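You operate a simulated robot arm through the tools that you are given. There is no shell and no other tool.

Carry out the task below with a simulated robot arm. There is one attempt and no reset: what you move stays moved.

JOB
Swap the spent grey cassette in the blue post for the red one.
Fine: latch it; the old one goes on the stand. Set down upright: grey tape cassette.

It is judged by the outcome, as a careful person would: the job done as asked, and still so three seconds after it is handed in. It fails if anything else is knocked over, pushed out of place, dropped, spilled or broken.

ROBOT AND FRAMES
A 6-joint arm with a two-finger gripper, fixed in place. Base frame: the origin is on the floor under the middle of its stand, x ahead of it, y to its left, z up. Units: m, degrees, N and s.
It reaches about 1.572 m from its shoulder. Its first joint turns from -166.0 to 166.0 degrees. Payload 2.45 kg.
Tool frame: the origin (TCP) lies between the finger pads and is the grasp point; the fingertips stand 0.02 m ahead of it; z points along the fingers, y is the line along which they close. The gripper opens to 0.14 m; its body begins 0.168 m behind the TCP.
Orientation is that of the tool frame in the base frame, as a unit quaternion [x, y, z, w]. With the fingers straight down and closing along the base's y, the tool's x points along the base's -x, its y along +y and its z along -z.

CONTROLS
- The arm moves only by the tool jog_arm. Its arguments are lists of equal length, an entry for each row: "offset": the shift along the tool's x, y, z in m, a list of three; "rotation": the turn, a rotation vector about the tool's x, y, z in degrees, a list of three; "jaw": the closure, from 0 (fully open) to 1 (shut). In form: {"offset": [[tx, ty, tz], ...], "rotation": [[rx, ry, rz], ...], "jaw": [jaw, ...]}. A call has 1 to 20 rows; each row shifts and turns the commanded pose from where the row before left it, along the tool's axes as they then stand. Each row takes 0.2 s and may step no farther than 0.05 m and 8.6 degrees from the row before; otherwise, or with a gripper value out of range, the whole call is refused. A pose out of reach is approached as far as the arm can. The call stops where the force on the tool passes 90 N (or 10 N more than at its start, if that is more) or the arm is blocked; 0.2 s more then pass. Each finger travels about 0.045 m/s and halts on what it meets, pressing with about 34 N; the grip force reading is that of the motor and also rises with nothing between the fingers. The clock runs only during rows and for 0.2 s after the last one: add rows that do not move to give the fingers time. The reply holds the time, the measured pose of the TCP, the force on the tool along the base axes, the opening and the grip force, in the units named above and with some noise, with the torque about the TCP (base axes, N m) and any sound that the robot's microphone picked up.
- Cameras (640 x 400 px; columns grow to the right, rows downward): "scene" is fixed at [0.0447, 0.5108, 1.3326]; the picture's right is [-0.36, -0.93, 0.00], its down [-0.33, 0.13, -0.94] and it looks along [0.87, -0.34, -0.35] (base axes); focal length 356 px, centre (320, 200). "wrist" rides on the gripper at [0.078, 0.011, -0.209] in the tool frame; the picture's right is [-0.14, 0.99, 0.00], its down [-0.92, -0.13, -0.37] and it looks along [-0.36, -0.05, 0.93] (tool axes); focal length 280 px, centre (320, 200). There is no depth. A picture from a camera that has moved, and an enlarged one, comes with that camera's place and axes in the base frame and with its lens. The place of the scene camera against the robot may be out by one fixed shift of up to 0.018 m in any direction.
- snapshot(camera): a new picture of that camera. No time passes.
- zoom(camera, box): a new picture of the part [left, top, right, bottom] of that camera's present view, enlarged. No time passes.
- finish_job(): hands the job in; it is judged then, once.

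Nothing tells you positions but the pictures and the camera data. Unless the task says otherwise, let go and move clear before handing in.

The tools are called after "Call:" as name(argument=value, ...) on one line, values as JSON. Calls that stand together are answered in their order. jog_arm: Moves the arm, as the interface text tells. Its arguments: {"type":"object","properties":{"offset":{"type":"array"},"rotation":{"type":"array"},"jaw":{"type":"array"}},"required":["offset","rotation","jaw"]} The other tools are called the same way: snapshot (camera) takes a picture; zoom (camera, box) takes an enlarged picture of a part of a camera's view; finish_job () hands the job in.

At the start:

```text
t: 0.0
position: [0.7473, 0.2408, 1.0334]
orientation: [0.0, 1.0, 0.0, 0.001]
ft_force: [-0.7, -0.3, 0.5]
ft_torque: [-0.03, 0.01, 0.01]
width: 0.1401
grasp_force: 0.1
```

scene: 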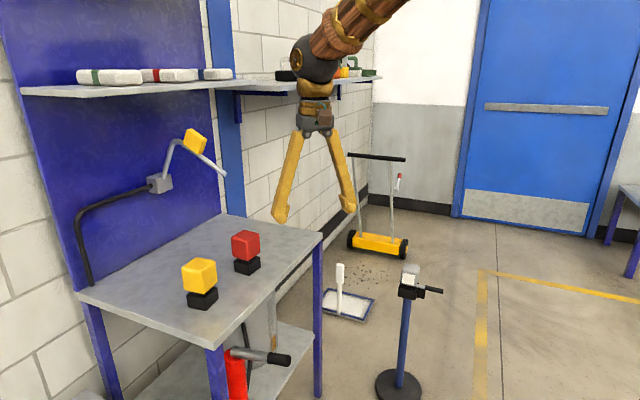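
wrist: 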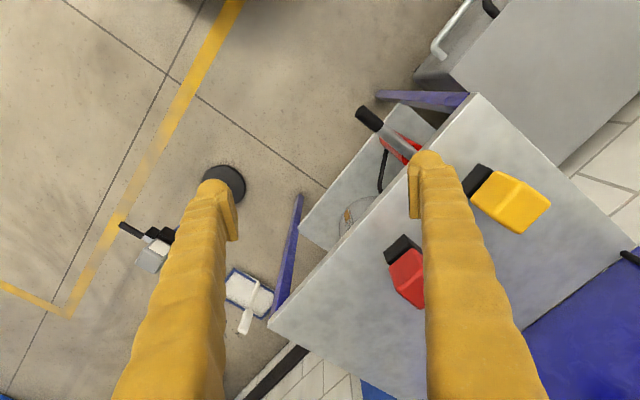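

I see a workbench with a yellow and a red block on black bases, and a blue post with a grey cassette on top and a lever to its side. I'll zoom in on these parts before moving.

Call:
zoom(camera="scene", box=[360, 240, 480, 315])

Call:
zoom(camera="scene", box=[160, 210, 320, 310])

Call:
zoom(camera="wrist", box=[100, 150, 260, 300])

Call:
zoom(camera="wrist", box=[340, 140, 580, 320])

```text
5.33 times, centred on (420, 278) of scene
camera zoom: at [0.0447, 0.5108, 1.3326], right [-0.36, -0.93, 0.0], down [-0.33, 0.13, -0.94], along [0.87, -0.34, -0.35], focal length 1900 px, centre (-213, -213)
```

zoom: 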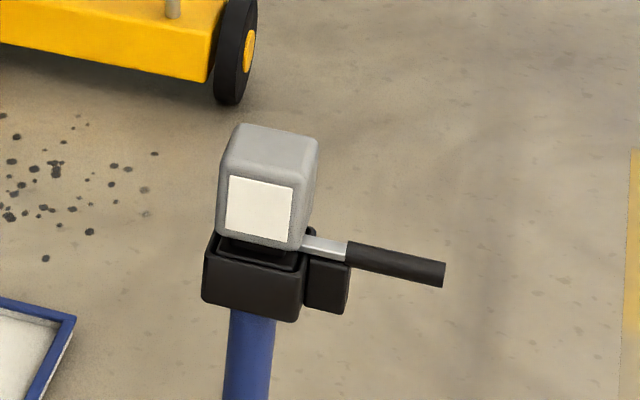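

```text
4.00 times, centred on (240, 260) of scene
camera zoom: at [0.0447, 0.5108, 1.3326], right [-0.36, -0.93, 0.0], down [-0.33, 0.13, -0.94], along [0.87, -0.34, -0.35], focal length 1425 px, centre (640, -40)
```

zoom: 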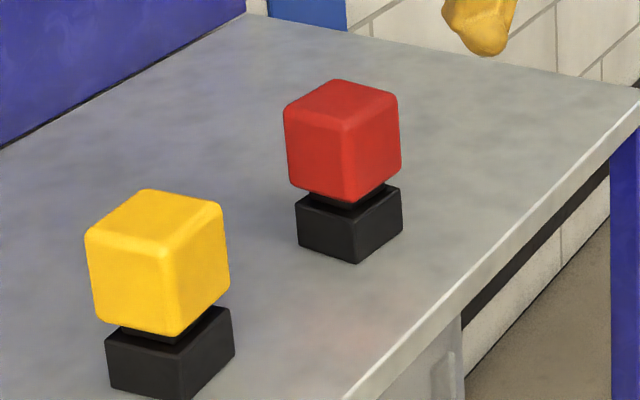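

```text
2.67 times, centred on (180, 225) of wrist
camera zoom: at [0.6686, 0.2513, 1.2423], right [0.14, 0.99, 0.0], down [0.92, -0.13, 0.37], along [0.37, -0.05, -0.93], focal length 748 px, centre (693, 133)
```

zoom: 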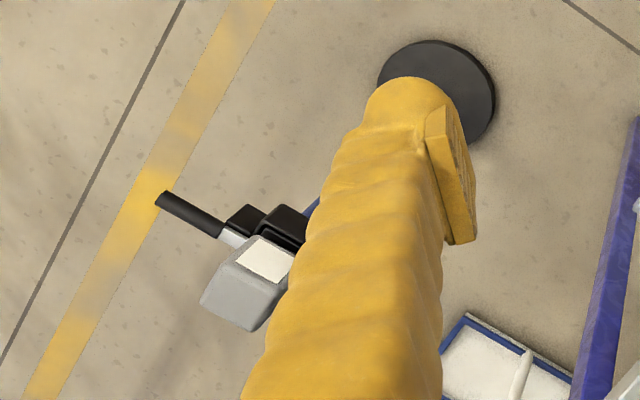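

```text
2.22 times, centred on (460, 230) of wrist
camera zoom: at [0.6686, 0.2513, 1.2423], right [0.14, 0.99, 0.0], down [0.92, -0.13, 0.37], along [0.37, -0.05, -0.93], focal length 623 px, centre (9, 133)
```

zoom: 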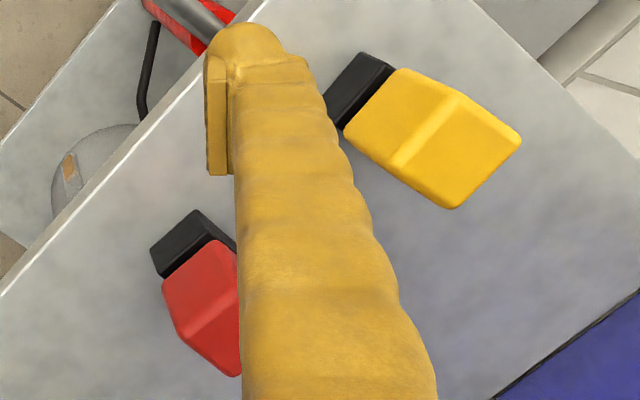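

I need to know what the "stand" is and whether the black bases belong to the cassettes. I'll zoom in on more areas.

Call:
zoom(camera="scene", box=[220, 220, 270, 280])

Call:
zoom(camera="scene", box=[390, 255, 450, 305])

Call:
zoom(camera="scene", box=[60, 40, 260, 220])

Call:
zoom(camera="scene", box=[200, 280, 440, 400])

Call:
zoom(camera="scene", box=[540, 60, 640, 300])

Call:
zoom(camera="wrist", box=[300, 0, 640, 200])

```text
6.67 times, centred on (245, 250) of scene
camera zoom: at [0.0447, 0.5108, 1.3326], right [-0.36, -0.93, 0.0], down [-0.33, 0.13, -0.94], along [0.87, -0.34, -0.35], focal length 2375 px, centre (820, -133)
```

zoom: 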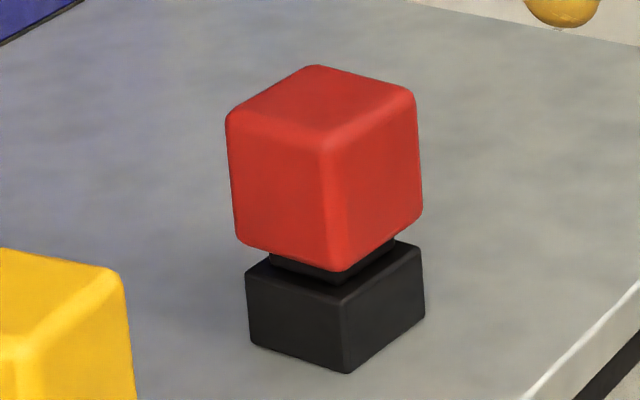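

```text
8.00 times, centred on (420, 280) of scene
camera zoom: at [0.0447, 0.5108, 1.3326], right [-0.36, -0.93, 0.0], down [-0.33, 0.13, -0.94], along [0.87, -0.34, -0.35], focal length 2850 px, centre (-480, -440)
```

zoom: 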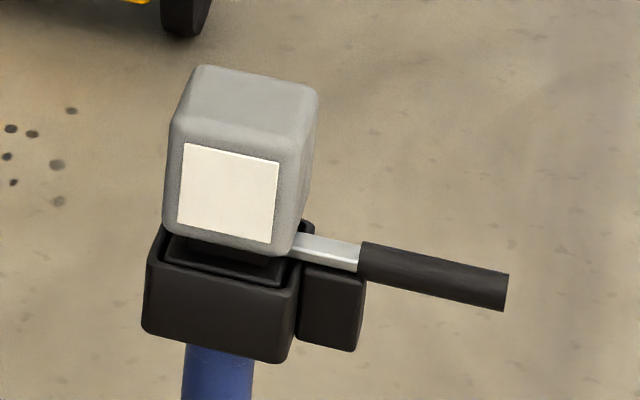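

```text
2.22 times, centred on (160, 130) of scene
camera zoom: at [0.0447, 0.5108, 1.3326], right [-0.36, -0.93, 0.0], down [-0.33, 0.13, -0.94], along [0.87, -0.34, -0.35], focal length 792 px, centre (676, 356)
```

zoom: 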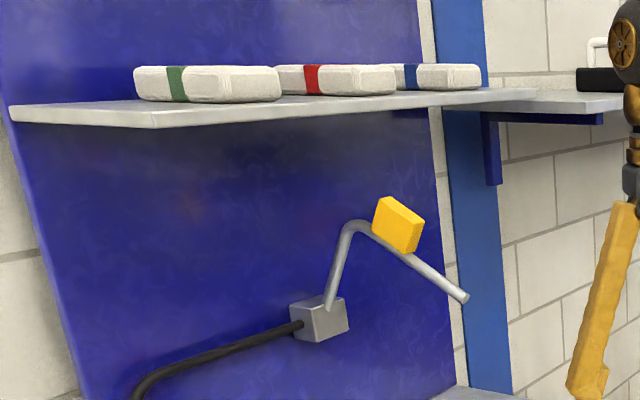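

```text
2.67 times, centred on (320, 340) of scene
camera zoom: at [0.0447, 0.5108, 1.3326], right [-0.36, -0.93, 0.0], down [-0.33, 0.13, -0.94], along [0.87, -0.34, -0.35], focal length 950 px, centre (320, -173)
```

zoom: 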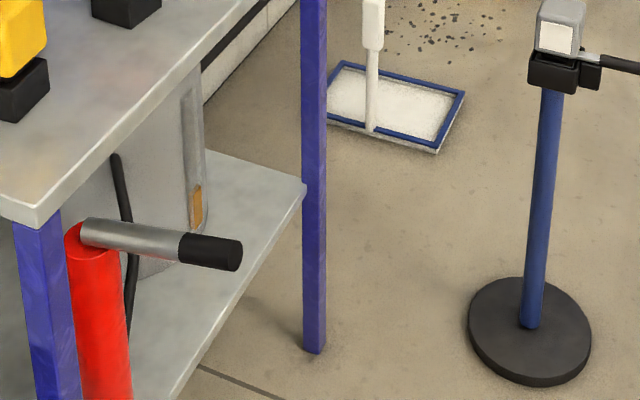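

```text
1.67 times, centred on (590, 180) of scene
camera zoom: at [0.0447, 0.5108, 1.3326], right [-0.36, -0.93, 0.0], down [-0.33, 0.13, -0.94], along [0.87, -0.34, -0.35], focal length 594 px, centre (-130, 233)
```

zoom: 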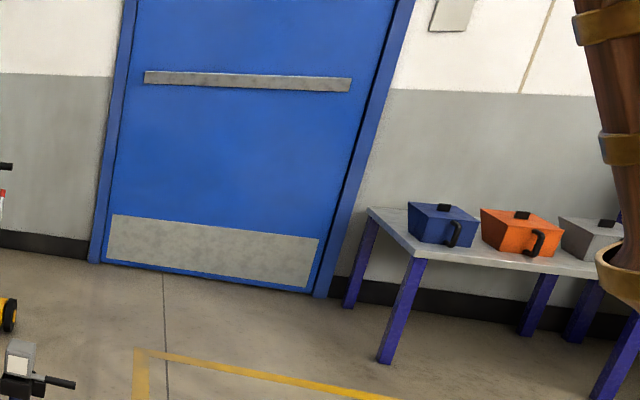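

```text
1.88 times, centred on (470, 100) of wrist
camera zoom: at [0.6686, 0.2513, 1.2423], right [0.14, 0.99, 0.0], down [0.92, -0.13, 0.37], along [0.37, -0.05, -0.93], focal length 528 px, centre (38, 388)
```

zoom: 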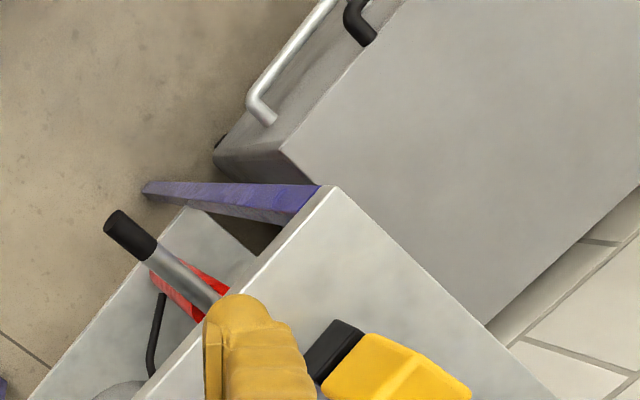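

I take the grey cassette to be at about (1.01, -0.24, 0.60), the red one at (0.99, 0.375, 0.845) and the yellow one at (0.87, 0.51, 0.85). Next I'll move the wrist camera over toward the post for a closer look at the latch.

Call:
jog_arm(offset=[[-0.01, -0.044, 0.008], [-0.01, -0.044, 0.008], [-0.01, -0.044, 0.008], [-0.01, -0.044, 0.008], [-0.01, -0.044, 0.008], [-0.01, -0.044, 0.008], [-0.01, -0.044, 0.008], [-0.01, -0.044, 0.008], [-0.01, -0.044, 0.008], [-0.01, -0.044, 0.008]], rotation=[[0, 0, 0], [0, 0, 0], [0, 0, 0], [0, 0, 0], [0, 0, 0], [0, 0, 0], [0, 0, 0], [0, 0, 0], [0, 0, 0], [0, 0, 0]], jaw=[0, 0, 0, 0, 0, 0, 0, 0, 0, 0])

Call:
snapshot(camera="wrist")

Call:
snapshot(camera="scene")

```text
t: 2.2
position: [0.8491, -0.1979, 0.955]
orientation: [0.0, 1.0, 0.0, 0.001]
ft_force: [0.3, 0.4, 0.5]
ft_torque: [0.02, 0.02, 0.03]
width: 0.1401
grasp_force: 0.1
```

```text
taken
camera wrist: at [0.7694, -0.1894, 1.1625], right [0.14, 0.99, 0.0], down [0.92, -0.13, 0.37], along [0.37, -0.05, -0.93], focal length 280 px, centre (320, 200)
```

wrist: 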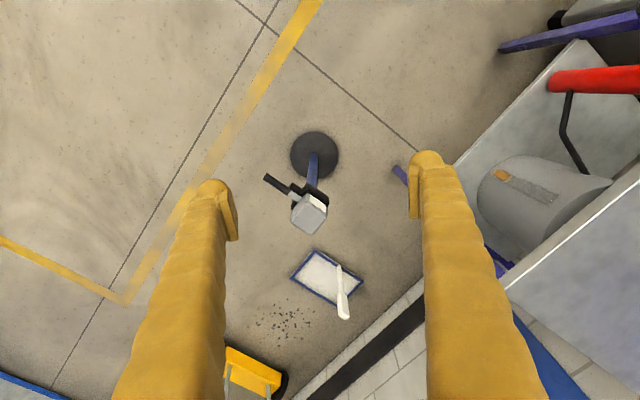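

```text
taken
```

scene: 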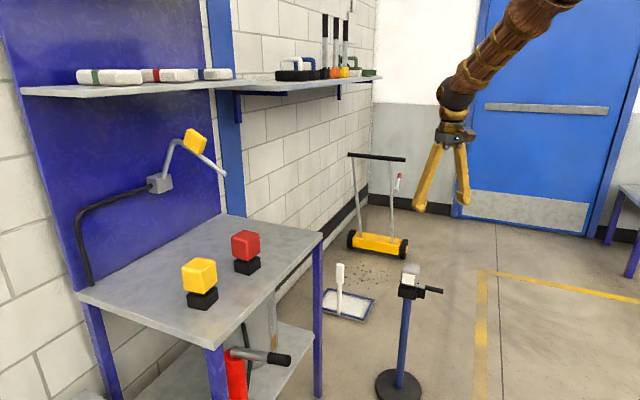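

Call:
zoom(camera="wrist", box=[250, 160, 350, 240])

Call:
zoom(camera="scene", box=[260, 10, 390, 90])

```text
5.00 times, centred on (300, 200) of wrist
camera zoom: at [0.7694, -0.1894, 1.1625], right [0.14, 0.99, 0.0], down [0.92, -0.13, 0.37], along [0.37, -0.05, -0.93], focal length 1402 px, centre (420, 200)
```

zoom: 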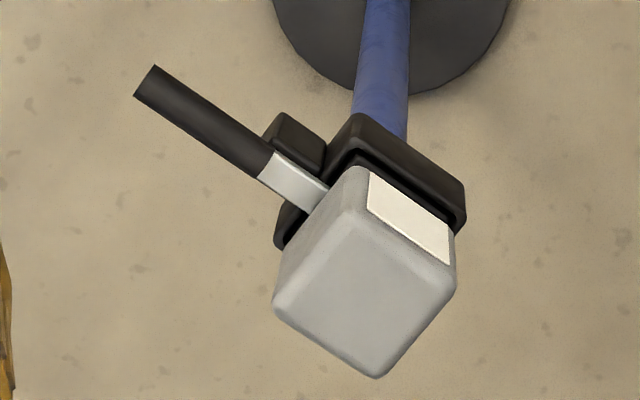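

```text
4.92 times, centred on (325, 50) of scene
camera zoom: at [0.0447, 0.5108, 1.3326], right [-0.36, -0.93, 0.0], down [-0.33, 0.13, -0.94], along [0.87, -0.34, -0.35], focal length 1754 px, centre (295, 938)
```

zoom: 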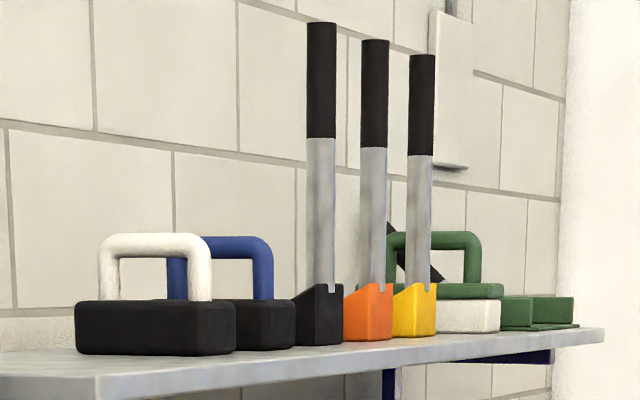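

The lever sits horizontally between two black cheeks beside the socket, so it looks hinged. I'll zoom in tighter before choosing a viewing angle.

Call:
zoom(camera="wrist", box=[280, 175, 330, 215])

Call:
zoom(camera="scene", box=[395, 275, 447, 303])

```text
10.00 times, centred on (305, 195) of wrist
camera zoom: at [0.7694, -0.1894, 1.1625], right [0.14, 0.99, 0.0], down [0.92, -0.13, 0.37], along [0.37, -0.05, -0.93], focal length 2804 px, centre (470, 250)
```

zoom: 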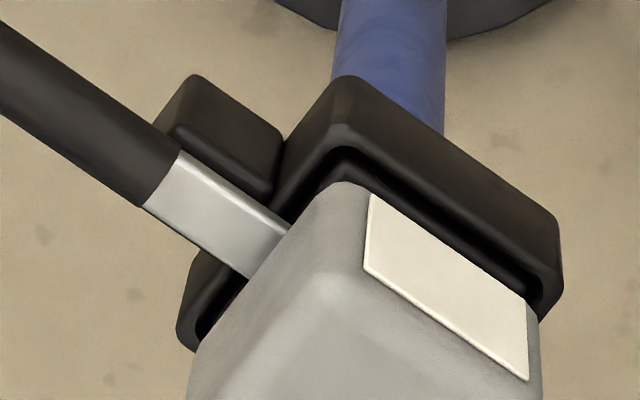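

```text
12.31 times, centred on (421, 289) of scene
camera zoom: at [0.0447, 0.5108, 1.3326], right [-0.36, -0.93, 0.0], down [-0.33, 0.13, -0.94], along [0.87, -0.34, -0.35], focal length 4384 px, centre (-923, -895)
```

zoom: 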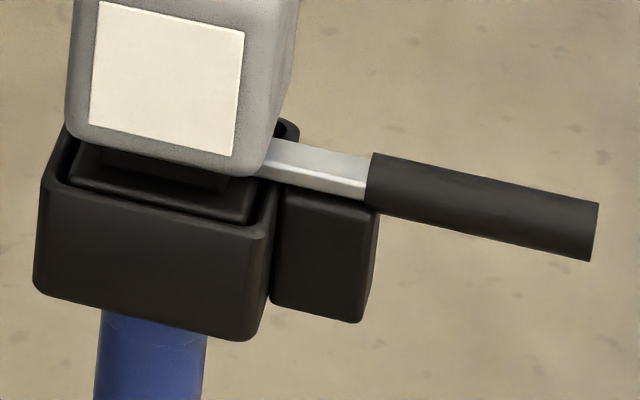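

The bar crosses the side block and the socket rim and runs under the grey head, so I need a low-angle view to see the pivot. I'll tilt the gripper forward and lower it about 0.2 m short of the post.

Call:
jog_arm(offset=[[0, 0, 0], [0, 0, 0], [0, 0, 0], [0, 0, 0], [0, 0, 0], [0, 0, 0], [0, 0, 0], [0, 0, 0], [0.0372, -0.005, 0.0143], [0.0372, -0.005, 0.0143], [0.0372, -0.005, 0.0143], [0.0372, -0.005, 0.0143], [0.0372, -0.005, 0.0143], [0.0372, -0.005, 0.0143], [0.0372, -0.005, 0.0143]], rotation=[[0, -7.5, 0], [0, -7.5, 0], [0, -7.5, 0], [0, -7.5, 0], [0, -7.5, 0], [0, -7.5, 0], [0, -7.5, 0], [0, -7.5, 0], [0, 0, 0], [0, 0, 0], [0, 0, 0], [0, 0, 0], [0, 0, 0], [0, 0, 0], [0, 0, 0]], jaw=[0, 0, 0, 0, 0, 0, 0, 0, 0, 0, 0, 0, 0, 0, 0])

Call:
snapshot(camera="wrist")

Call:
snapshot(camera="scene")

```text
t: 5.4
position: [0.817, -0.2456, 0.7199]
orientation: [0.004, 0.884, 0.027, 0.466]
ft_force: [-0.2, -0.2, 1.3]
ft_torque: [0.02, 0.03, 0.01]
width: 0.1401
grasp_force: 0.1
out of reach, approached as far as the arm can: row 6, 13, 14, 15
```

```text
taken
camera wrist: at [0.5994, -0.2436, 0.7733], right [0.06, 0.98, 0.17], down [0.22, -0.17, 0.96], along [0.97, -0.02, -0.23], focal length 280 px, centre (320, 200)
```

wrist: 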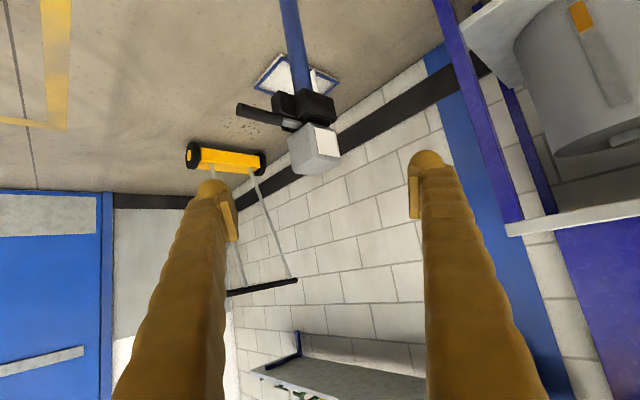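

```text
taken
```

scene: 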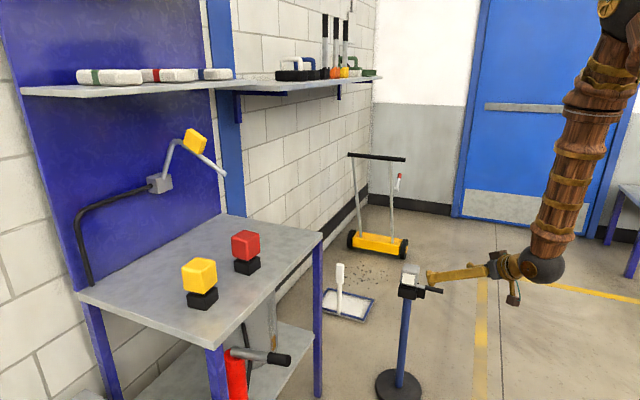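

The arm stopped at a reach limit, with the camera at about z = 0.77 and the picture upside down. I'll zoom in on the post head from here.

Call:
zoom(camera="wrist", box=[230, 80, 350, 180])

Call:
zoom(camera="wrist", box=[260, 85, 340, 135])

```text
4.00 times, centred on (290, 130) of wrist
camera zoom: at [0.5994, -0.2436, 0.7733], right [0.06, 0.98, 0.17], down [0.22, -0.17, 0.96], along [0.97, -0.02, -0.23], focal length 1122 px, centre (440, 480)
```

zoom: 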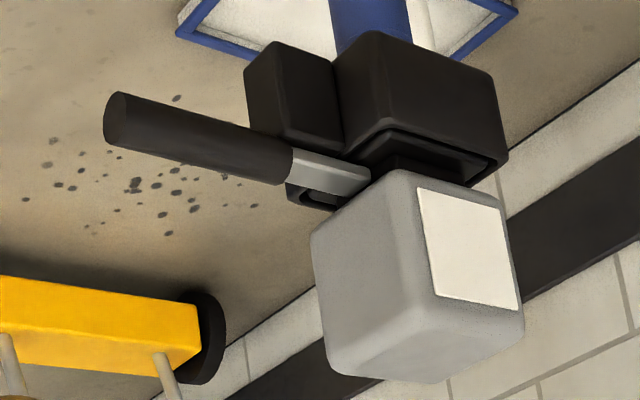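

```text
8.00 times, centred on (300, 110) of wrist
camera zoom: at [0.5994, -0.2436, 0.7733], right [0.06, 0.98, 0.17], down [0.22, -0.17, 0.96], along [0.97, -0.02, -0.23], focal length 2243 px, centre (480, 920)
```

zoom: 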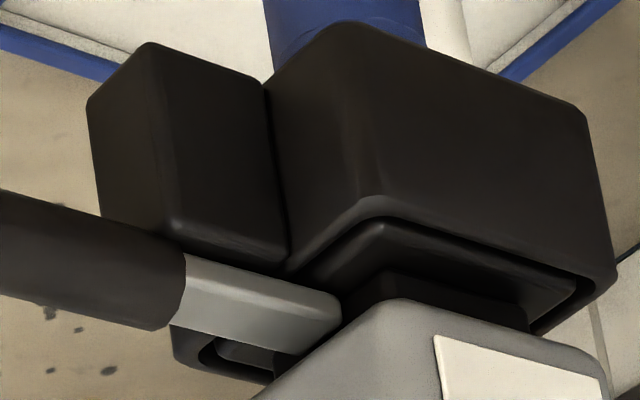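

The foot of the cassette sits inside the socket and the silver bar passes over its shoulder beneath the grey head. Now I'll back off, straighten the tool and look at the lever from directly above.

Call:
jog_arm(offset=[[-0.0372, 0.005, -0.0143], [-0.0372, 0.005, -0.0143], [-0.0372, 0.005, -0.0143], [-0.0372, 0.005, -0.0143], [-0.0372, 0.005, -0.0143], [0, 0, 0], [0, 0, 0], [0, 0, 0], [0, 0, 0], [0, 0, 0], [0, 0, 0], [0, 0, 0], [0, 0, 0]], rotation=[[0, 0, 0], [0, 0, 0], [0, 0, 0], [0, 0, 0], [0, 0, 0], [0, 7.5, 0], [0, 7.5, 0], [0, 7.5, 0], [0, 7.5, 0], [0, 7.5, 0], [0, 7.5, 0], [0, 7.5, 0], [0, 7.5, 0]], jaw=[0, 0, 0, 0, 0, 0, 0, 0, 0, 0, 0, 0, 0])

```text
t: 8.2
position: [0.859, -0.2206, 0.9123]
orientation: [-0.008, 1.0, 0.01, -0.005]
ft_force: [-0.7, -0.6, 0.1]
ft_torque: [0.03, -0.02, 0.0]
width: 0.1401
grasp_force: 0.2
out of reach, approached as far as the arm can: row 8
```

Call:
jog_arm(offset=[[-0.0275, -0.02, 0.0275], [-0.0275, -0.02, 0.0275], [-0.0275, -0.02, 0.0275], [-0.0275, -0.02, 0.0275], [0, 0, 0], [0, 0, 0], [0, 0, 0]], rotation=[[0, 0, 0], [0, 0, 0], [0, 0, 0], [0, 0, 0], [0, 7, 0], [0, 7, 0], [0, 7, 0]], jaw=[0, 0, 0, 0, 0, 0, 0])

Call:
snapshot(camera="wrist")

```text
t: 9.8
position: [0.9693, -0.2945, 0.8006]
orientation: [-0.01, 0.982, 0.01, -0.188]
ft_force: [-0.4, 0.6, 1.3]
ft_torque: [0.02, -0.04, -0.01]
width: 0.1399
grasp_force: 0.0
```

```text
taken
camera wrist: at [0.9734, -0.2914, 1.0243], right [0.11, 0.99, -0.03], down [0.99, -0.11, 0.0], along [0.0, -0.03, -1.0], focal length 280 px, centre (320, 200)
```

wrist: 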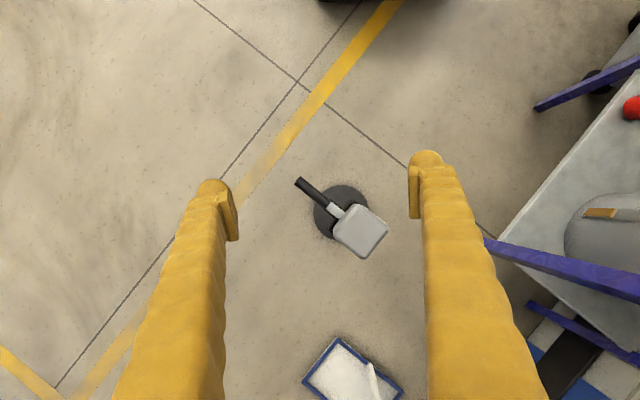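

Call:
zoom(camera="wrist", box=[280, 160, 400, 270])

Call:
zoom(camera="wrist", box=[310, 185, 360, 225])

```text
3.64 times, centred on (340, 215) of wrist
camera zoom: at [0.9734, -0.2914, 1.0243], right [0.11, 0.99, -0.03], down [0.99, -0.11, 0.0], along [0.0, -0.03, -1.0], focal length 1020 px, centre (247, 146)
```

zoom: 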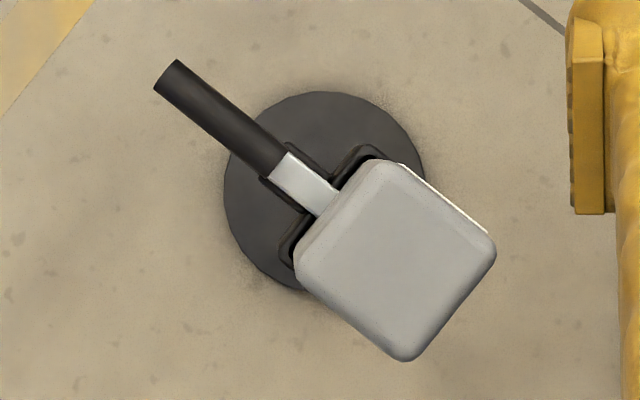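

```text
10.00 times, centred on (335, 205) of wrist
camera zoom: at [0.9734, -0.2914, 1.0243], right [0.11, 0.99, -0.03], down [0.99, -0.11, 0.0], along [0.0, -0.03, -1.0], focal length 2804 px, centre (170, 150)
```

zoom: 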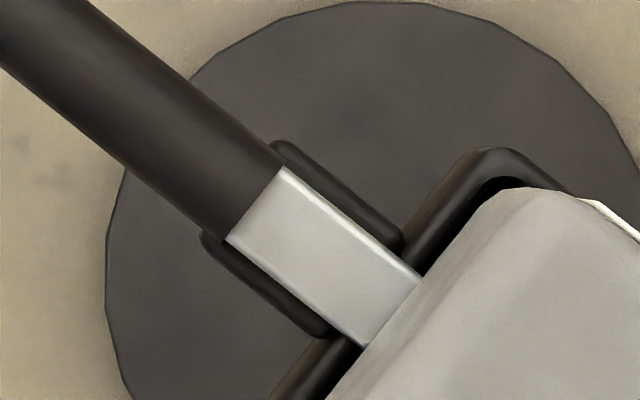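

From above, the block sits under the bar, with the handle running from (0.983, -0.291) to (0.937, -0.338) at z ≈ 0.55. Before touching anything, I'll look at the grey surface left of the robot and at the bench to settle which one is the "stand".

Call:
jog_arm(offset=[[0, 0, 0], [0, 0, 0], [0, 0, 0], [0, 0, -0.045], [0, 0, -0.045], [0, 0, -0.045], [0, 0, -0.045], [0.028, 0.04, -0.005], [0.028, 0.04, -0.005], [0.028, 0.04, -0.005], [0.028, 0.04, -0.005], [0.028, 0.04, -0.005], [0.028, 0.04, -0.005], [0.028, 0.04, -0.005], [0.028, 0.04, -0.005], [0.028, 0.04, -0.005], [0.028, 0.04, -0.005], [0.028, 0.04, -0.005], [0.028, 0.04, -0.005], [0.028, 0.04, -0.005]], rotation=[[0, -7, 0], [0, -7, 0], [0, -7, 0], [0, 0, 0], [0, 0, 0], [0, 0, 0], [0, 0, 0], [0, 0, 0], [0, 0, 0], [0, 0, 0], [0, 0, 0], [0, 0, 0], [0, 0, 0], [0, 0, 0], [0, 0, 0], [0, 0, 0], [0, 0, 0], [0, 0, 0], [0, 0, 0], [0, 0, 0]], jaw=[0, 0, 0, 0, 0, 0, 0, 0, 0, 0, 0, 0, 0, 0, 0, 0, 0, 0, 0, 0])

Call:
snapshot(camera="wrist")

```text
t: 14.0
position: [0.5981, 0.2133, 1.0622]
orientation: [-0.009, 1.0, 0.011, -0.005]
ft_force: [0.4, -0.1, -0.5]
ft_torque: [0.02, -0.02, -0.01]
width: 0.1398
grasp_force: 0.0
```

```text
taken
camera wrist: at [0.5216, 0.2163, 1.2715], right [0.12, 0.99, 0.02], down [0.93, -0.12, 0.36], along [0.36, -0.02, -0.93], focal length 280 px, centre (320, 200)
```

wrist: 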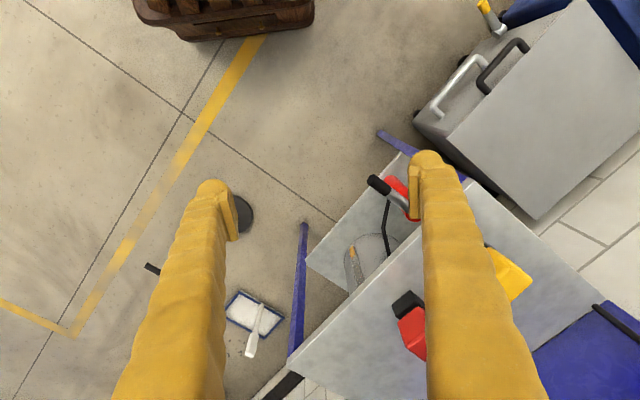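

I need to know whether the red cassette's black block is its own foot or a holder. I'll zoom in tightly on it.

Call:
zoom(camera="scene", box=[230, 250, 264, 275])

Call:
zoom(camera="scene", box=[180, 282, 224, 312])

Call:
zoom(camera="scene", box=[395, 276, 427, 300])

Call:
zoom(camera="wrist", box=[375, 270, 455, 370])

```text
16.00 times, centred on (247, 262) of scene
camera zoom: at [0.0447, 0.5108, 1.3326], right [-0.36, -0.93, 0.0], down [-0.33, 0.13, -0.94], along [0.87, -0.34, -0.35], focal length 5699 px, centre (1488, -800)
```

zoom: 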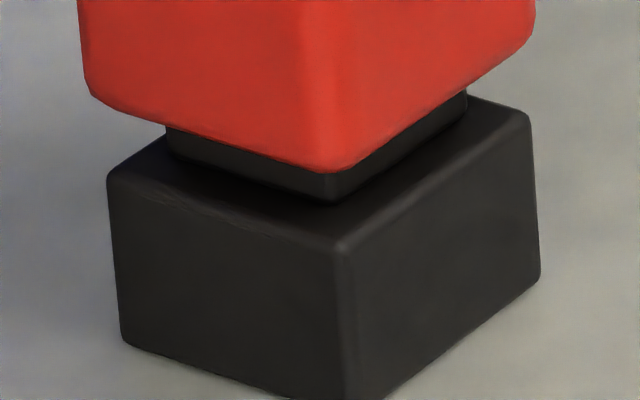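

```text
13.33 times, centred on (202, 297) of scene
camera zoom: at [0.0447, 0.5108, 1.3326], right [-0.36, -0.93, 0.0], down [-0.33, 0.13, -0.94], along [0.87, -0.34, -0.35], focal length 4749 px, centre (1893, -1093)
```

zoom: 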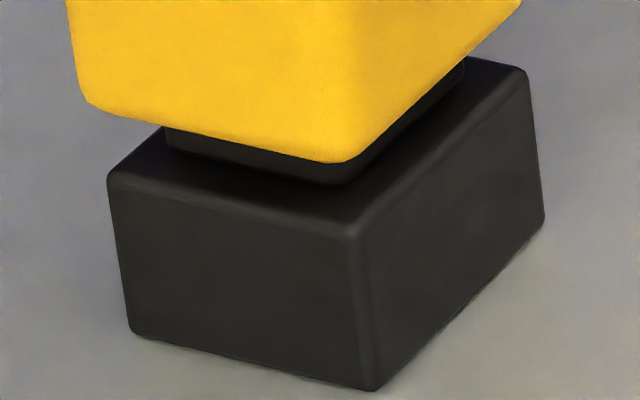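

```text
16.00 times, centred on (411, 288) of scene
camera zoom: at [0.0447, 0.5108, 1.3326], right [-0.36, -0.93, 0.0], down [-0.33, 0.13, -0.94], along [0.87, -0.34, -0.35], focal length 5699 px, centre (-1136, -1208)
```

zoom: 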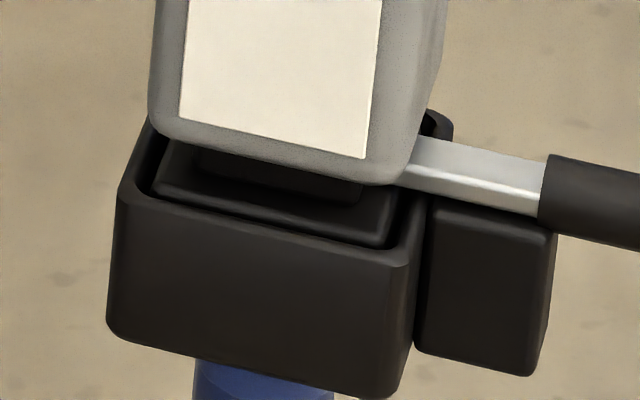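

```text
4.00 times, centred on (415, 320) of wrist
camera zoom: at [0.5216, 0.2163, 1.2715], right [0.12, 0.99, 0.02], down [0.93, -0.12, 0.36], along [0.36, -0.02, -0.93], focal length 1122 px, centre (-60, -280)
```

zoom: 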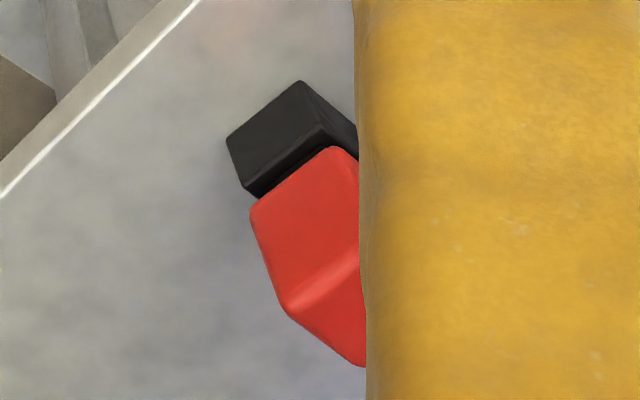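

The red cassette has its own solid foot and neck, matching the foot inside the post socket, so the bench must be the stand where the old one goes. Next I'll square up the tool and yaw it to the 45° lever direction above the handle.

Call:
jog_arm(offset=[[-0.0252, -0.0383, 0], [-0.0252, -0.0383, 0], [-0.0252, -0.0383, 0], [-0.0252, -0.0383, 0], [-0.0252, -0.0383, 0], [-0.0252, -0.0383, 0], [-0.0252, -0.0383, 0], [-0.0252, -0.0383, 0], [-0.0252, -0.0383, 0], [-0.0252, -0.0383, 0], [-0.0252, -0.0383, 0], [-0.0252, -0.0383, 0], [-0.0252, -0.0383, 0], [-0.0252, -0.0383, 0], [0, 0, 0], [0, 0, 0], [0, 0, 0], [0, 0, 0], [0, 0, 0], [0, 0, 0]], rotation=[[1.26, -0.57, 1.03], [0, 0, 0], [0, 0, 0], [0, 0, 0], [0, 0, 0], [0, 0, 0], [0, 0, 0], [0, 0, 0], [0, 0, 0], [0, 0, 0], [0, 0, 0], [0, 0, 0], [0, 0, 0], [0, 0, 0], [0, 0, -7.5], [0, 0, -7.5], [0, 0, -7.5], [0, 0, -7.5], [0, 0, -7.5], [0, 0, -7.5]], jaw=[0, 0, 0, 0, 0, 0, 0, 0, 0, 0, 0, 0, 0, 0, 0.3, 0.3, 0.3, 0.3, 0.3, 0.3])

Call:
snapshot(camera="wrist")

```text
t: 18.2
position: [0.9527, -0.3238, 1.0591]
orientation: [-0.384, 0.923, 0.0, 0.0]
ft_force: [-0.9, -1.1, -1.2]
ft_torque: [-0.02, 0.0, 0.05]
width: 0.0981
grasp_force: 0.1
```

```text
taken
camera wrist: at [0.889, -0.3734, 1.2679], right [-0.6, 0.8, 0.0], down [0.74, 0.56, 0.37], along [0.29, 0.22, -0.93], focal length 280 px, centre (320, 200)
```

wrist: 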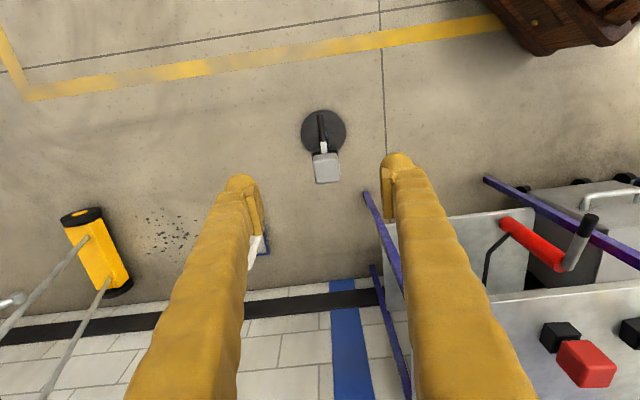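

Call:
jog_arm(offset=[[0, 0, 0.045], [0, 0, 0.045], [0, 0, 0.045], [0, 0, 0.045], [0, 0, 0.045], [0, 0, 0.045], [0, 0, 0.045], [0, 0, 0.045]], rotation=[[0, 0, 0], [0, 0, 0], [0, 0, 0], [0, 0, 0], [0, 0, 0], [0, 0, 0], [0, 0, 0], [0, 0, 0]], jaw=[0.6, 0.6, 0.6, 0.6, 0.6, 0.6, 0.6, 0.6])

Call:
snapshot(camera="wrist")

Call:
snapshot(camera="scene")

```text
t: 20.0
position: [0.9538, -0.3246, 0.6993]
orientation: [-0.382, 0.924, 0.0, 0.001]
ft_force: [-0.5, -0.5, 0.4]
ft_torque: [0.01, 0.03, 0.01]
width: 0.0562
grasp_force: 0.1
```

```text
taken
camera wrist: at [0.89, -0.3727, 0.9072], right [-0.6, 0.8, 0.0], down [0.74, 0.56, 0.37], along [0.29, 0.22, -0.93], focal length 280 px, centre (320, 200)
```

wrist: 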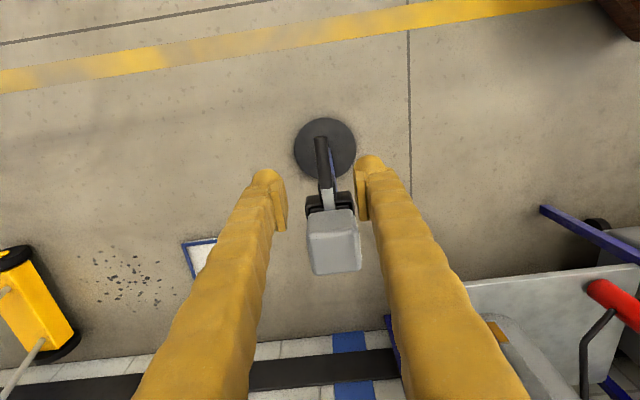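

```text
taken
```

scene: 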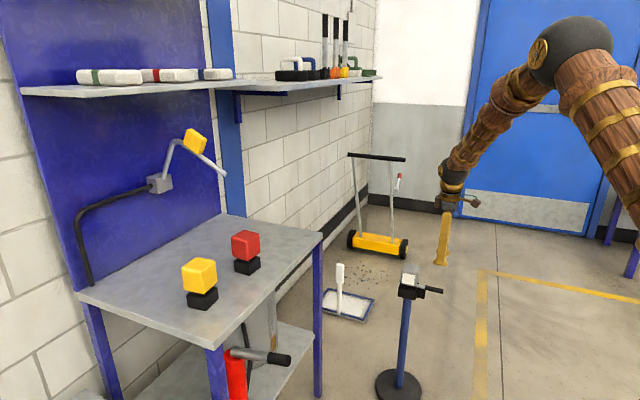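

Call:
zoom(camera="wrist", box=[280, 110, 380, 290])

Call:
zoom(camera="wrist", box=[295, 130, 365, 215])

```text
2.22 times, centred on (330, 200) of wrist
camera zoom: at [0.89, -0.3727, 0.9072], right [-0.6, 0.8, 0.0], down [0.74, 0.56, 0.37], along [0.29, 0.22, -0.93], focal length 623 px, centre (298, 200)
```

zoom: 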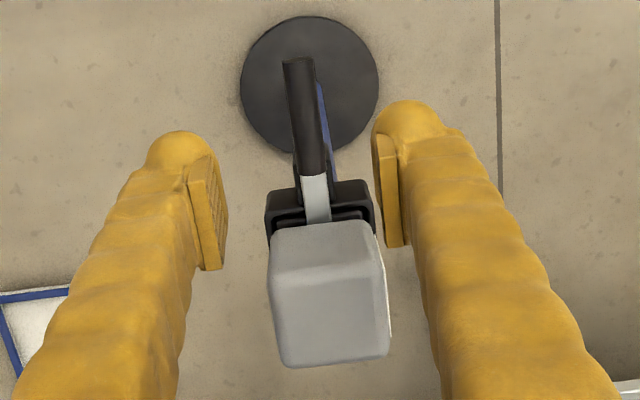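

```text
4.71 times, centred on (330, 172) of wrist
camera zoom: at [0.89, -0.3727, 0.9072], right [-0.6, 0.8, 0.0], down [0.74, 0.56, 0.37], along [0.29, 0.22, -0.93], focal length 1320 px, centre (273, 329)
```

zoom: 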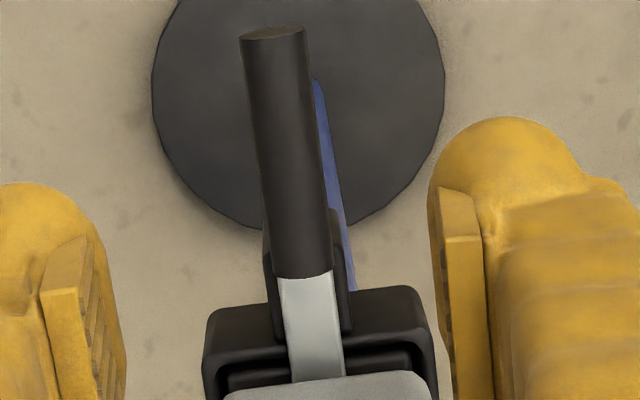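

The handle is centred between the fingers. I'll lower the open fingers around it without touching and check the force.

Call:
jog_arm(offset=[[0, 0, 0.04], [0, 0, 0.04], [0, 0, 0.04], [0, 0, 0.026], [0, 0, 0]], rotation=[[0, 0, 0], [0, 0, 0], [0, 0, 0], [0, 0, 0], [0, 0, 0]], jaw=[0.6, 0.6, 0.6, 0.6, 0.6])

Call:
snapshot(camera="wrist")

Call:
zoom(camera="scene", box=[380, 230, 480, 310])

```text
t: 21.2
position: [0.953, -0.3228, 0.554]
orientation: [-0.383, 0.924, 0.001, -0.001]
ft_force: [0.6, -0.2, 0.2]
ft_torque: [0.02, 0.03, -0.02]
width: 0.056
grasp_force: 0.1
```

```text
taken
camera wrist: at [0.8891, -0.3723, 0.7613], right [-0.6, 0.8, 0.0], down [0.74, 0.56, 0.37], along [0.29, 0.22, -0.93], focal length 280 px, centre (320, 200)
```

wrist: 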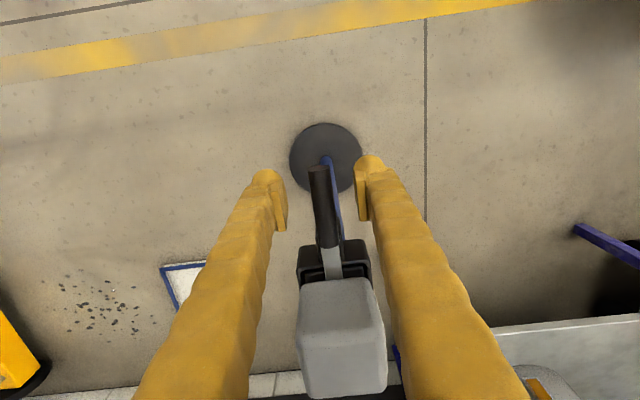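

```text
5.00 times, centred on (430, 270) of scene
camera zoom: at [0.0447, 0.5108, 1.3326], right [-0.36, -0.93, 0.0], down [-0.33, 0.13, -0.94], along [0.87, -0.34, -0.35], focal length 1781 px, centre (-230, -150)
```

zoom: 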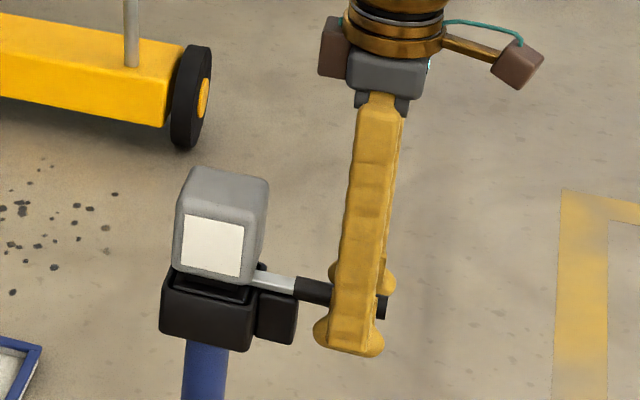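

The fingers surround the handle without contact. I'll try a gentle sideways push toward tool +y in small steps, watching the force.

Call:
jog_arm(offset=[[0, 0.01, 0], [0, 0.008, 0], [0, 0.003, 0], [0, 0.002, 0], [0, 0.002, 0]], rotation=[[0, 0, 0], [0, 0, 0], [0, 0, 0], [0, 0, 0], [0, 0, 0]], jaw=[0.6, 0.6, 0.6, 0.6, 0.6])

Call:
zoom(camera="wrist", box=[240, 130, 400, 400])

```text
t: 22.4
position: [0.9344, -0.3046, 0.5539]
orientation: [-0.383, 0.924, 0.001, 0.001]
ft_force: [2.1, -3.7, 2.4]
ft_torque: [-0.01, -0.06, -0.07]
width: 0.0587
grasp_force: 2.2
```

```text
1.48 times, centred on (320, 265) of wrist
camera zoom: at [0.8711, -0.3548, 0.7621], right [-0.6, 0.8, 0.0], down [0.74, 0.56, 0.37], along [0.29, 0.22, -0.93], focal length 415 px, centre (320, 104)
```

zoom: 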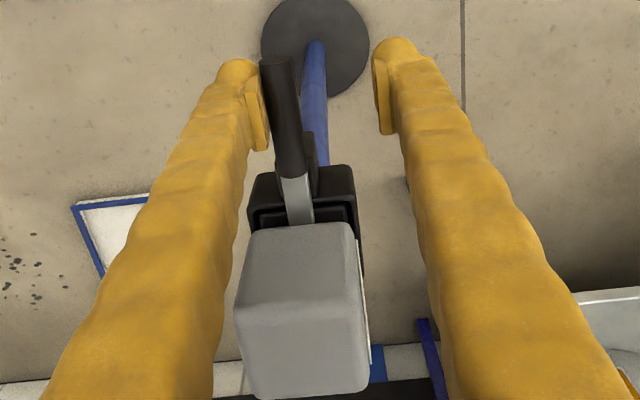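

Call:
jog_arm(offset=[[0, 0.002, 0], [0, 0.002, 0], [0, 0, 0]], rotation=[[0, 0, 0], [0, 0, 0], [0, 0, 0]], jaw=[0.6, 0.6, 0.6])

Call:
zoom(camera="wrist", box=[240, 130, 400, 400])

Call:
zoom(camera="scene", box=[390, 255, 450, 305])

```text
t: 23.2
position: [0.9317, -0.3032, 0.5527]
orientation: [-0.383, 0.924, 0.001, 0.0]
ft_force: [2.6, -2.4, 2.0]
ft_torque: [0.0, -0.04, -0.06]
width: 0.059
grasp_force: 1.8
```

```text
1.48 times, centred on (320, 265) of wrist
camera zoom: at [0.8682, -0.352, 0.762], right [-0.6, 0.8, 0.0], down [0.74, 0.56, 0.37], along [0.29, 0.22, -0.93], focal length 415 px, centre (320, 104)
```

zoom: 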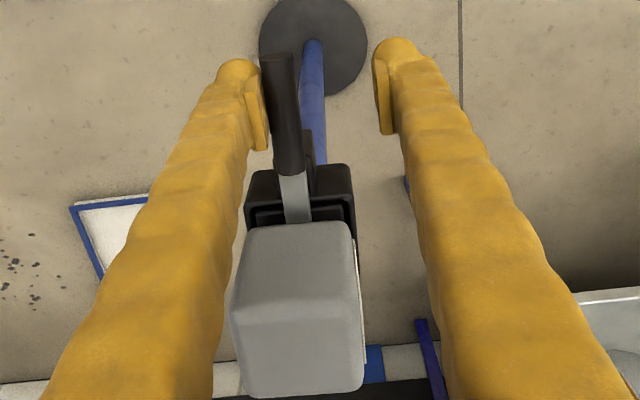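

```text
8.00 times, centred on (420, 280) of scene
camera zoom: at [0.0447, 0.5108, 1.3326], right [-0.36, -0.93, 0.0], down [-0.33, 0.13, -0.94], along [0.87, -0.34, -0.35], focal length 2850 px, centre (-480, -440)
```

zoom: 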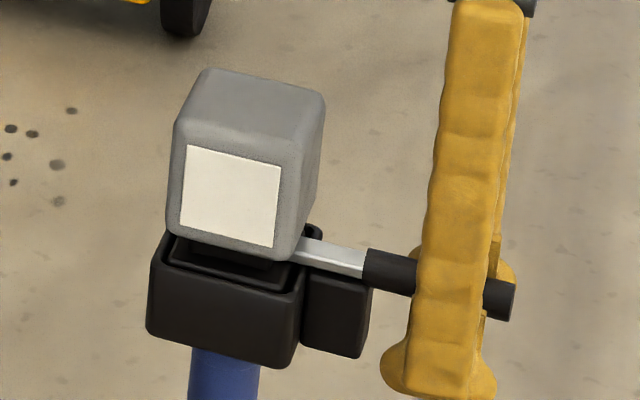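

The whole post head seems to have shifted a couple of millimetres in the scene view. I'll check whether the base moved, against my earlier picture.

Call:
zoom(camera="scene", box=[200, 280, 440, 400])

Call:
zoom(camera="scene", box=[360, 360, 440, 400])

```text
2.67 times, centred on (320, 340) of scene
camera zoom: at [0.0447, 0.5108, 1.3326], right [-0.36, -0.93, 0.0], down [-0.33, 0.13, -0.94], along [0.87, -0.34, -0.35], focal length 950 px, centre (320, -173)
```

zoom: 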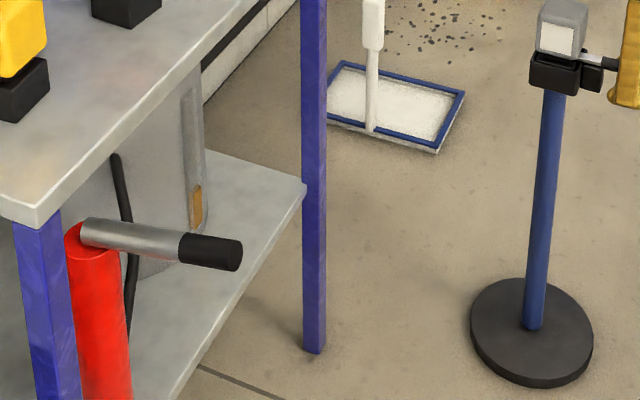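

```text
8.00 times, centred on (400, 380) of scene
camera zoom: at [0.0447, 0.5108, 1.3326], right [-0.36, -0.93, 0.0], down [-0.33, 0.13, -0.94], along [0.87, -0.34, -0.35], focal length 2850 px, centre (-320, -1240)
```

zoom: 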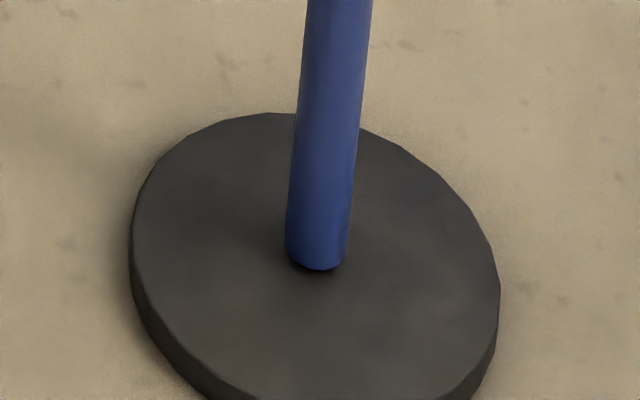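

The free-standing post slid about 3 mm under roughly 3.5 N while the lever stayed put. So the lever doesn't turn that way, and I must be gentle. I'll try the opposite direction, which would also nudge the post back to where it was.

Call:
jog_arm(offset=[[0, -0.02, 0], [0, -0.018, 0], [0, -0.002, 0], [0, -0.002, 0], [0, -0.002, 0], [0, 0, 0]], rotation=[[0, 0, 0], [0, 0, 0], [0, 0, 0], [0, 0, 0], [0, 0, 0], [0, 0, 0]], jaw=[0.6, 0.6, 0.6, 0.6, 0.6, 0.6])

Call:
zoom(camera="scene", box=[390, 255, 450, 305])

Call:
zoom(camera="wrist", box=[240, 130, 400, 400])

```text
t: 24.6
position: [0.9623, -0.3333, 0.5544]
orientation: [-0.383, 0.924, 0.001, 0.0]
ft_force: [-1.2, 0.6, 0.5]
ft_torque: [0.0, 0.02, 0.01]
width: 0.0563
grasp_force: 0.0
```

```text
8.00 times, centred on (420, 280) of scene
camera zoom: at [0.0447, 0.5108, 1.3326], right [-0.36, -0.93, 0.0], down [-0.33, 0.13, -0.94], along [0.87, -0.34, -0.35], focal length 2850 px, centre (-480, -440)
```

zoom: 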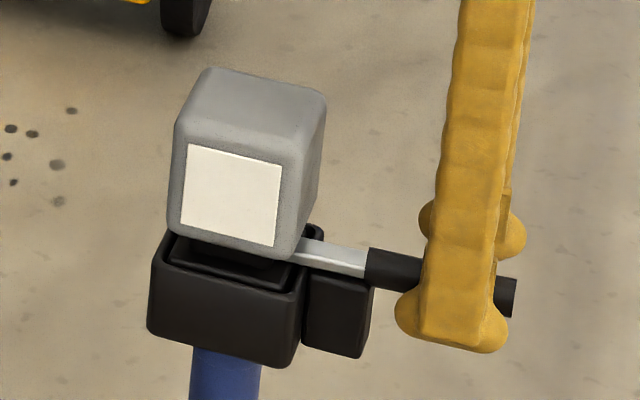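

```text
1.48 times, centred on (320, 265) of wrist
camera zoom: at [0.8991, -0.3832, 0.762], right [-0.6, 0.8, 0.0], down [0.74, 0.56, 0.37], along [0.29, 0.22, -0.93], focal length 415 px, centre (320, 104)
```

zoom: 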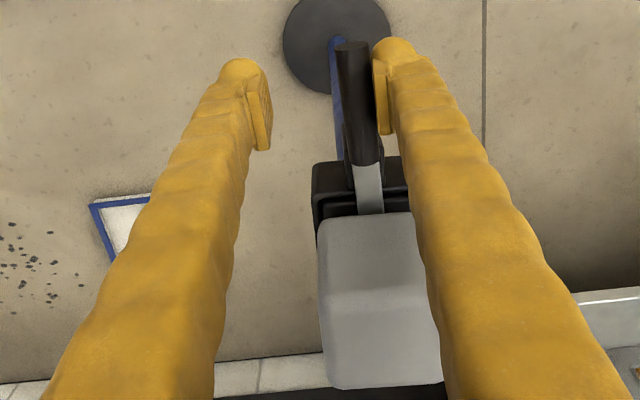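

Call:
jog_arm(offset=[[0, -0.002, 0], [0, -0.002, 0], [0, -0.002, 0], [0, 0, 0]], rotation=[[0, 0, 0], [0, 0, 0], [0, 0, 0], [0, 0, 0]], jaw=[0.6, 0.6, 0.6, 0.6])

Call:
zoom(camera="scene", box=[390, 255, 450, 305])

Call:
zoom(camera="wrist", box=[240, 130, 400, 400])

```text
t: 25.6
position: [0.9667, -0.3378, 0.5536]
orientation: [-0.382, 0.924, 0.0, 0.0]
ft_force: [-1.1, 0.7, -0.3]
ft_torque: [0.01, 0.03, 0.03]
width: 0.0563
grasp_force: 0.5
```

```text
8.00 times, centred on (420, 280) of scene
camera zoom: at [0.0447, 0.5108, 1.3326], right [-0.36, -0.93, 0.0], down [-0.33, 0.13, -0.94], along [0.87, -0.34, -0.35], focal length 2850 px, centre (-480, -440)
```

zoom: 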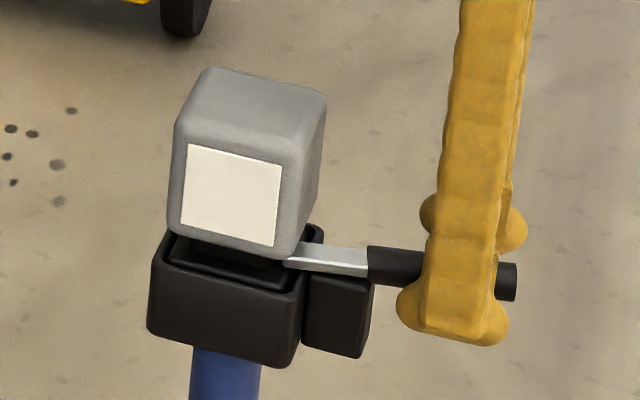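

```text
1.48 times, centred on (320, 265) of wrist
camera zoom: at [0.9034, -0.3873, 0.7619], right [-0.6, 0.8, 0.0], down [0.74, 0.56, 0.37], along [0.29, 0.22, -0.93], focal length 415 px, centre (320, 104)
```

zoom: 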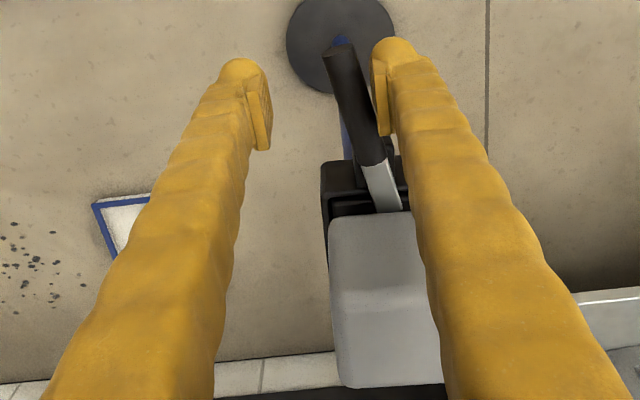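

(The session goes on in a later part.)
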